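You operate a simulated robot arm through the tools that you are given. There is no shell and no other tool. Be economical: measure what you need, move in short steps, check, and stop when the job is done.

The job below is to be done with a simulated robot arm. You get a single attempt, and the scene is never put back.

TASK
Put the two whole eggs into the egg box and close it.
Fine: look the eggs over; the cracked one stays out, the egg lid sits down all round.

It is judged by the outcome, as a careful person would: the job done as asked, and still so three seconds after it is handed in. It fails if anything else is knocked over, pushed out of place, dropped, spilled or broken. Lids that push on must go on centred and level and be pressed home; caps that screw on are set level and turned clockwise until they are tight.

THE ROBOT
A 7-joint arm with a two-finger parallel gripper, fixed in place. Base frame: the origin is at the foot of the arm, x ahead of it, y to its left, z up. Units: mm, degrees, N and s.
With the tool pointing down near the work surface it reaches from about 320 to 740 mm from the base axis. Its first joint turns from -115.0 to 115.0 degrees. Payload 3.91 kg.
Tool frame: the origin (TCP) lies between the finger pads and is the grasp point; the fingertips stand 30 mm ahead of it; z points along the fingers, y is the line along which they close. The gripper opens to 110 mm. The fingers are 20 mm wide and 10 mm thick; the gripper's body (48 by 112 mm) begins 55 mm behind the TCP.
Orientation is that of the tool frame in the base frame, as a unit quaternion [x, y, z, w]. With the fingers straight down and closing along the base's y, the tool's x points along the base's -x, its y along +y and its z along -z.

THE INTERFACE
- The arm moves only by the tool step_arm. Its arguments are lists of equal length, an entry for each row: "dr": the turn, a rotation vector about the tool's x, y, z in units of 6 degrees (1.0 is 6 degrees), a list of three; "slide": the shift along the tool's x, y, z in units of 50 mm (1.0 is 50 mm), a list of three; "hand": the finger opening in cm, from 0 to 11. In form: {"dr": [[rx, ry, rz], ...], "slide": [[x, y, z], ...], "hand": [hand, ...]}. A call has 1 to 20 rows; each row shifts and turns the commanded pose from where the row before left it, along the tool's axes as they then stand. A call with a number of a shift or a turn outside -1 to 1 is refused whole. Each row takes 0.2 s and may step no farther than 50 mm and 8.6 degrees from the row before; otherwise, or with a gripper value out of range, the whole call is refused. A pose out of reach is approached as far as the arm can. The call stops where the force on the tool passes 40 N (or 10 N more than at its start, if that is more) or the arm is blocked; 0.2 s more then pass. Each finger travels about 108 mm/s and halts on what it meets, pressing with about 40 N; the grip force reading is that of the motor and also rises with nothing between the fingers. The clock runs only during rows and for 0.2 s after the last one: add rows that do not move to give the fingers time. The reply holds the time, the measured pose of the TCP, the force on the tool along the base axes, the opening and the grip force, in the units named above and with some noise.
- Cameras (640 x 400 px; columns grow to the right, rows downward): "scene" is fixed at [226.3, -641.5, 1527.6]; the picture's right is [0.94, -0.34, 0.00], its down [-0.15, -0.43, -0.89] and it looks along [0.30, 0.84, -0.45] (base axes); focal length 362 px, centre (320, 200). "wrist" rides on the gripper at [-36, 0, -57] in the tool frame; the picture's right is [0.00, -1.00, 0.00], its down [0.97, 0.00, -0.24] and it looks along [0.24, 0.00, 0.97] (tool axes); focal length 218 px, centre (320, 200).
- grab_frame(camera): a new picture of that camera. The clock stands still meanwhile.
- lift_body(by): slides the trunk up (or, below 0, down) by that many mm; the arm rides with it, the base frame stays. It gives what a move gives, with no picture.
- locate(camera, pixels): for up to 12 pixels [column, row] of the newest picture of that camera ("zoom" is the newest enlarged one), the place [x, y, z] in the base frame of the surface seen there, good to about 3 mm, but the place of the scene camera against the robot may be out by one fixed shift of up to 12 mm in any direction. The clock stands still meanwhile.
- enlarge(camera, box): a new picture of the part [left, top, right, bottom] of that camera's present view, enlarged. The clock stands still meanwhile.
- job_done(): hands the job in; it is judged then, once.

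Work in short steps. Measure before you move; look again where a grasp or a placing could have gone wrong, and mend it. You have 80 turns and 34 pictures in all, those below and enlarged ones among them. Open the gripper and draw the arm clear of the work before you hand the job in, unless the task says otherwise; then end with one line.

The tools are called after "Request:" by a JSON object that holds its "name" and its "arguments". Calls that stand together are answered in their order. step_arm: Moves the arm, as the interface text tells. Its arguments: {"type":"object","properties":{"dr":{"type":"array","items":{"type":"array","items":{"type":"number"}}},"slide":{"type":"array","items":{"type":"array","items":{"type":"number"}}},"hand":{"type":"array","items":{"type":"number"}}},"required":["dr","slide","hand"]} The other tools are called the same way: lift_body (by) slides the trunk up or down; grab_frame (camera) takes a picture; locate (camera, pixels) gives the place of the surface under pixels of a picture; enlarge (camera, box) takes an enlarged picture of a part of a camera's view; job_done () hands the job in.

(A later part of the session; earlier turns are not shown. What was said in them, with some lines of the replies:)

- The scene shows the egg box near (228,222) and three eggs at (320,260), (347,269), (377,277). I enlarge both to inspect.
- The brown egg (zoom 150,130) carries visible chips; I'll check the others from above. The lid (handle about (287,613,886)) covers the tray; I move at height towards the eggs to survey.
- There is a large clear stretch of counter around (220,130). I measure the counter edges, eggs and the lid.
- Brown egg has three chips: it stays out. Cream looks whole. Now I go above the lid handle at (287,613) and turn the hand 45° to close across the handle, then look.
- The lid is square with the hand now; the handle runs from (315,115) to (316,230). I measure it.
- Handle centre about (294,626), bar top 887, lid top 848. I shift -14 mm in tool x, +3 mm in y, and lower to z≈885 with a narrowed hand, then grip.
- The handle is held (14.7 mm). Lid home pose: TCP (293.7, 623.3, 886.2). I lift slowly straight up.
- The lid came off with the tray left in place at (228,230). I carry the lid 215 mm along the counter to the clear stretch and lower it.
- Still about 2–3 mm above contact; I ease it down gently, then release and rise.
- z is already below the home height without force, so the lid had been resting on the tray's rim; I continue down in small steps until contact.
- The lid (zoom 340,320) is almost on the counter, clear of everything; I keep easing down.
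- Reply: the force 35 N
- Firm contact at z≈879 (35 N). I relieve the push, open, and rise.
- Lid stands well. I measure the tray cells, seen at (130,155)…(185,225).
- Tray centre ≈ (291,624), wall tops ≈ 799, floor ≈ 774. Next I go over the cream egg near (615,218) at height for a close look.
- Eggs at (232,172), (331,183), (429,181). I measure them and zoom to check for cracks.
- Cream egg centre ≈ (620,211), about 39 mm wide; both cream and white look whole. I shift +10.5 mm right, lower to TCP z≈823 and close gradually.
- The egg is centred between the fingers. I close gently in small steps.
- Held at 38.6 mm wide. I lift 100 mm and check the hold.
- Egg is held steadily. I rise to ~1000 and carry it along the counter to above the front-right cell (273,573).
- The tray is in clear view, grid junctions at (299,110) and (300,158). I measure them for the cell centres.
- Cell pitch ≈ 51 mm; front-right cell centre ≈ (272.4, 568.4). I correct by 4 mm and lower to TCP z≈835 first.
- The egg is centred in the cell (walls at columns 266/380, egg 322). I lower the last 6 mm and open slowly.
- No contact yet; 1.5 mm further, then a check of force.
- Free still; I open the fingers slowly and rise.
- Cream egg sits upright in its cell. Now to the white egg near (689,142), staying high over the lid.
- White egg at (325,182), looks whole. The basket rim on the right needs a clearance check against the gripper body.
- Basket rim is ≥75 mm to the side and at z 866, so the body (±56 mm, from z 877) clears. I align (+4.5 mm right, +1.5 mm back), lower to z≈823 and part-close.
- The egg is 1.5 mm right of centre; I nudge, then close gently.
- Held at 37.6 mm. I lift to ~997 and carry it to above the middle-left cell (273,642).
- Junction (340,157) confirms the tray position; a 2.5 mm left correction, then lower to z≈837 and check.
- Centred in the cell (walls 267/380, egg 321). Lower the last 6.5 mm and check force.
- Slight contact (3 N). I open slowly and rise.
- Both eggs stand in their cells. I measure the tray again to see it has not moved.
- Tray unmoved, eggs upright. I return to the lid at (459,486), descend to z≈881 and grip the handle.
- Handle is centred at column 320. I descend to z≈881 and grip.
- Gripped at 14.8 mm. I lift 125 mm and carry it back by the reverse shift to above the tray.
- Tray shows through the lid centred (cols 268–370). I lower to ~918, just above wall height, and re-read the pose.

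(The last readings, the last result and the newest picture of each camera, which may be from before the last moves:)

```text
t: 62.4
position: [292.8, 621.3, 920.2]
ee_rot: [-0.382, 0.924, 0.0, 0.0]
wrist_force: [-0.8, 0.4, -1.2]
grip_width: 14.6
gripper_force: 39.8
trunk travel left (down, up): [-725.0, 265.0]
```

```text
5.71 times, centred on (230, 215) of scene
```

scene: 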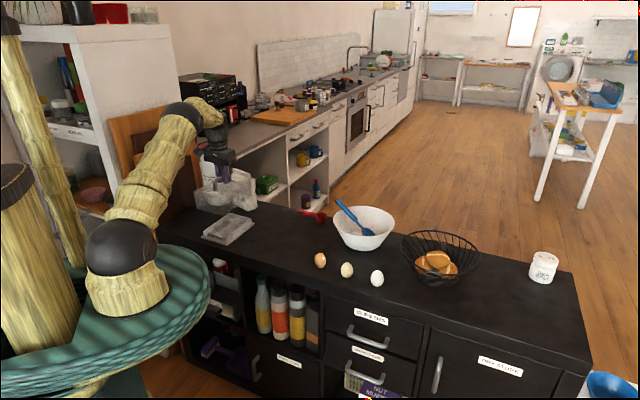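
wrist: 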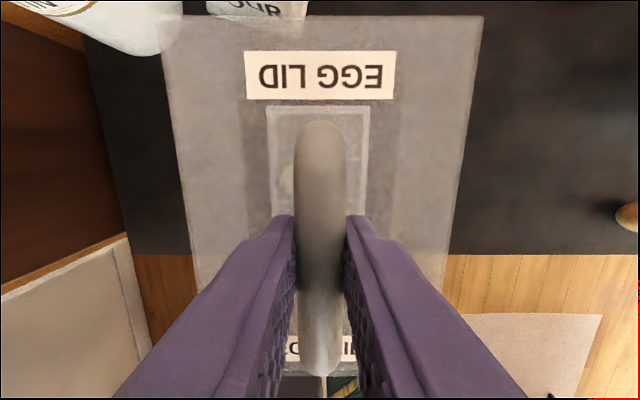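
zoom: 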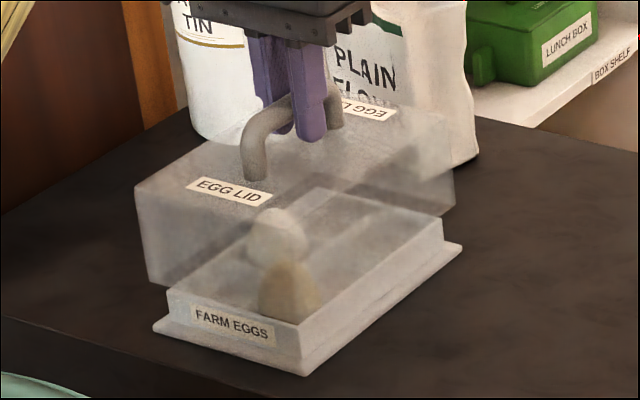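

Lid is aligned above the tray. I descend slowly towards seat height 886.

Request:
{"name": "step_arm", "arguments": {"dr": [[0, 0, 0], [0, 0, 0], [0, 0, 0], [0, 0, 0], [0, 0, 0], [0, 0, 0]], "slide": [[0, 0, 0.12], [0, 0, 0.12], [0, 0, 0.12], [0, 0, 0.12], [0, 0, 0.1], [0, 0, 0]], "hand": [0, 0, 0, 0, 0, 0]}}

```text
t: 63.8
position: [293.3, 623.0, 890.8]
ee_rot: [-0.382, 0.924, 0.0, 0.0]
wrist_force: [0.2, 0.1, -0.3]
grip_width: 14.7
gripper_force: 40.1
trunk travel left (down, up): [-725.0, 265.0]
```

No binding and the pose matches home (293.3, 623.0). I continue down until contact.

Request:
{"name": "step_arm", "arguments": {"dr": [[0, 0, 0], [0, 0, 0], [0, 0, 0], [0, 0, 0], [0, 0, 0], [0, 0, 0]], "slide": [[0, 0, 0.04], [0, 0, 0.04], [0, 0, 0.03], [0, 0, 0.03], [0, 0, 0.02], [0, 0, 0]], "hand": [0, 0, 0, 0, 0, 0]}}

```text
t: 65.2
position: [294.0, 623.6, 886.0]
ee_rot: [-0.383, 0.924, 0.001, 0.002]
wrist_force: [4.4, 0.4, 20.7]
grip_width: 14.6
gripper_force: 40.1
trunk travel left (down, up): [-725.0, 265.0]
```

Contact with 20 N at z=886.0, the original seated height. I relieve, open and rise clear, then check.

Request:
{"name": "step_arm", "arguments": {"dr": [[0, 0, 0], [0, 0, 0], [0, 0, 0], [0, 0, 0], [0, 0, 0], [0, 0, 0], [0, 0, 0], [0, 0, 0], [0, 0, 0], [0, 0, 0]], "slide": [[0, 0, -0.04], [0, 0, 0], [0, 0, 0], [0, 0, 0], [0, 0, -0.4], [0, 0, -0.6], [0, 0, -0.8], [0, 0, -0.8], [0, 0, -0.3], [0, 0, 0]], "hand": [0, 2, 4, 6, 6, 6, 6, 6, 6, 6]}}

Request:
{"name": "enlarge", "arguments": {"camera": "scene", "box": [180, 180, 280, 250]}}

Request:
{"name": "grab_frame", "arguments": {"camera": "wrist"}}

Request:
{"name": "locate", "arguments": {"camera": "zoom", "pixels": [[125, 200], [295, 245], [467, 125], [200, 300], [400, 280]]}}

```text
t: 67.4
position: [294.1, 625.2, 1030.1]
ee_rot: [-0.383, 0.924, -0.001, -0.001]
wrist_force: [-0.6, -0.8, 0.1]
grip_width: 60.1
gripper_force: 0.0
trunk travel left (down, up): [-725.0, 265.0]
```

```text
5.71 times, centred on (230, 215) of scene
```

zoom: 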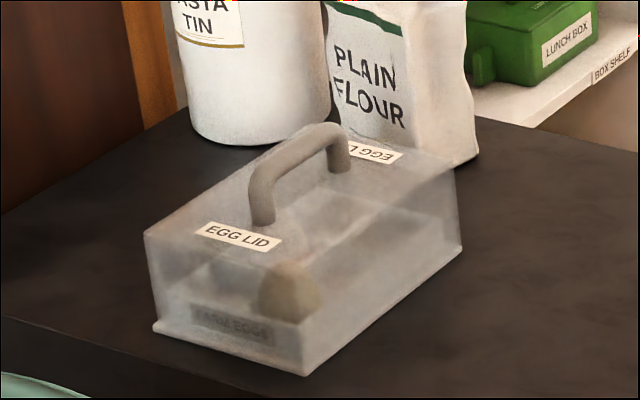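

```text
2 pictures are left
```

wrist: 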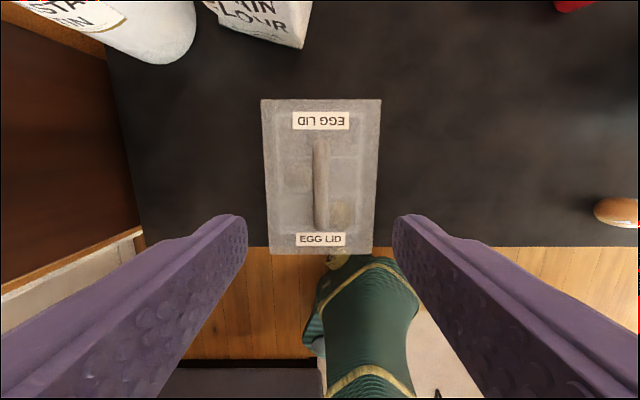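

```text
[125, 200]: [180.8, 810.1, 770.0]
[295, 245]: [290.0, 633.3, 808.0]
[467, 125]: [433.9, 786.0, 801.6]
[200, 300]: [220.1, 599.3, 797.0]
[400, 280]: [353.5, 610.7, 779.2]
```

Lid appears seated; I take one close-up of its lower rim to confirm it sits down all round.

Request:
{"name": "enlarge", "arguments": {"camera": "scene", "box": [198, 212, 266, 250]}}

Request:
{"name": "locate", "arguments": {"camera": "wrist", "pixels": [[266, 104], [376, 104], [273, 246], [367, 246], [290, 180], [350, 180]]}}

```text
9.41 times, centred on (232, 231) of scene
```

zoom: 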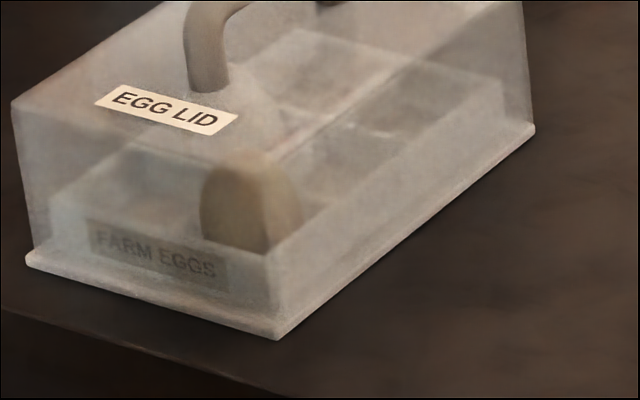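

```text
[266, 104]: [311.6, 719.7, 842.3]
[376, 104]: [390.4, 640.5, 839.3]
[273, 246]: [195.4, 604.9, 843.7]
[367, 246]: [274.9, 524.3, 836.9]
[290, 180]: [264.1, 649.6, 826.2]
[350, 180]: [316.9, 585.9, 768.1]
```

The rim lies evenly on the flange on all visible sides and lid corners match (312,720), (390,640), (195,605), (275,524). I draw the arm further clear.

Request:
{"name": "step_arm", "arguments": {"dr": [[0, 0, 0], [0, 0, 0], [0, 0, 0], [0, 0, 0], [0, 0, 0]], "slide": [[0, 0, -0.8], [0.8, 0, 0], [0.8, 0, 0], [0.8, 0, 0], [0, 0, 0]], "hand": [6, 6, 6, 6, 6]}}

Request:
{"name": "grab_frame", "arguments": {"camera": "scene"}}

```text
t: 68.6
position: [209.4, 540.8, 1070.8]
ee_rot: [-0.383, 0.924, 0.0, -0.001]
wrist_force: [0.3, -0.1, 0.4]
grip_width: 60.1
gripper_force: 0.1
trunk travel left (down, up): [-725.0, 265.0]
```

```text
0 pictures are left
```

scene: 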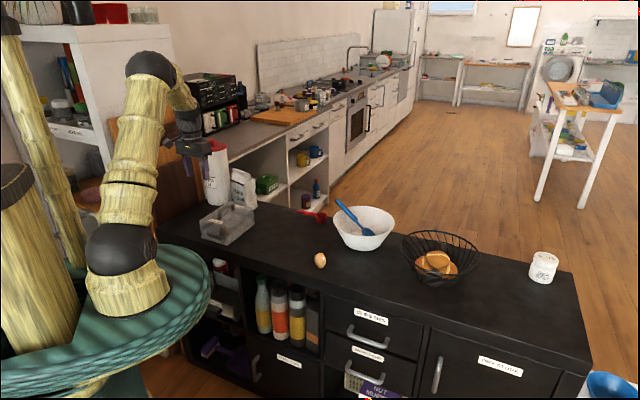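

The box is closed, the cracked brown egg remains at (320,260), and all else is in place; I hand in.

Request:
{"name": "job_done", "arguments": {}}

```text
The job is handed in.
```

The cream and white eggs are in the egg box with the lid seated all round, and the cracked brown egg was left out on the counter.
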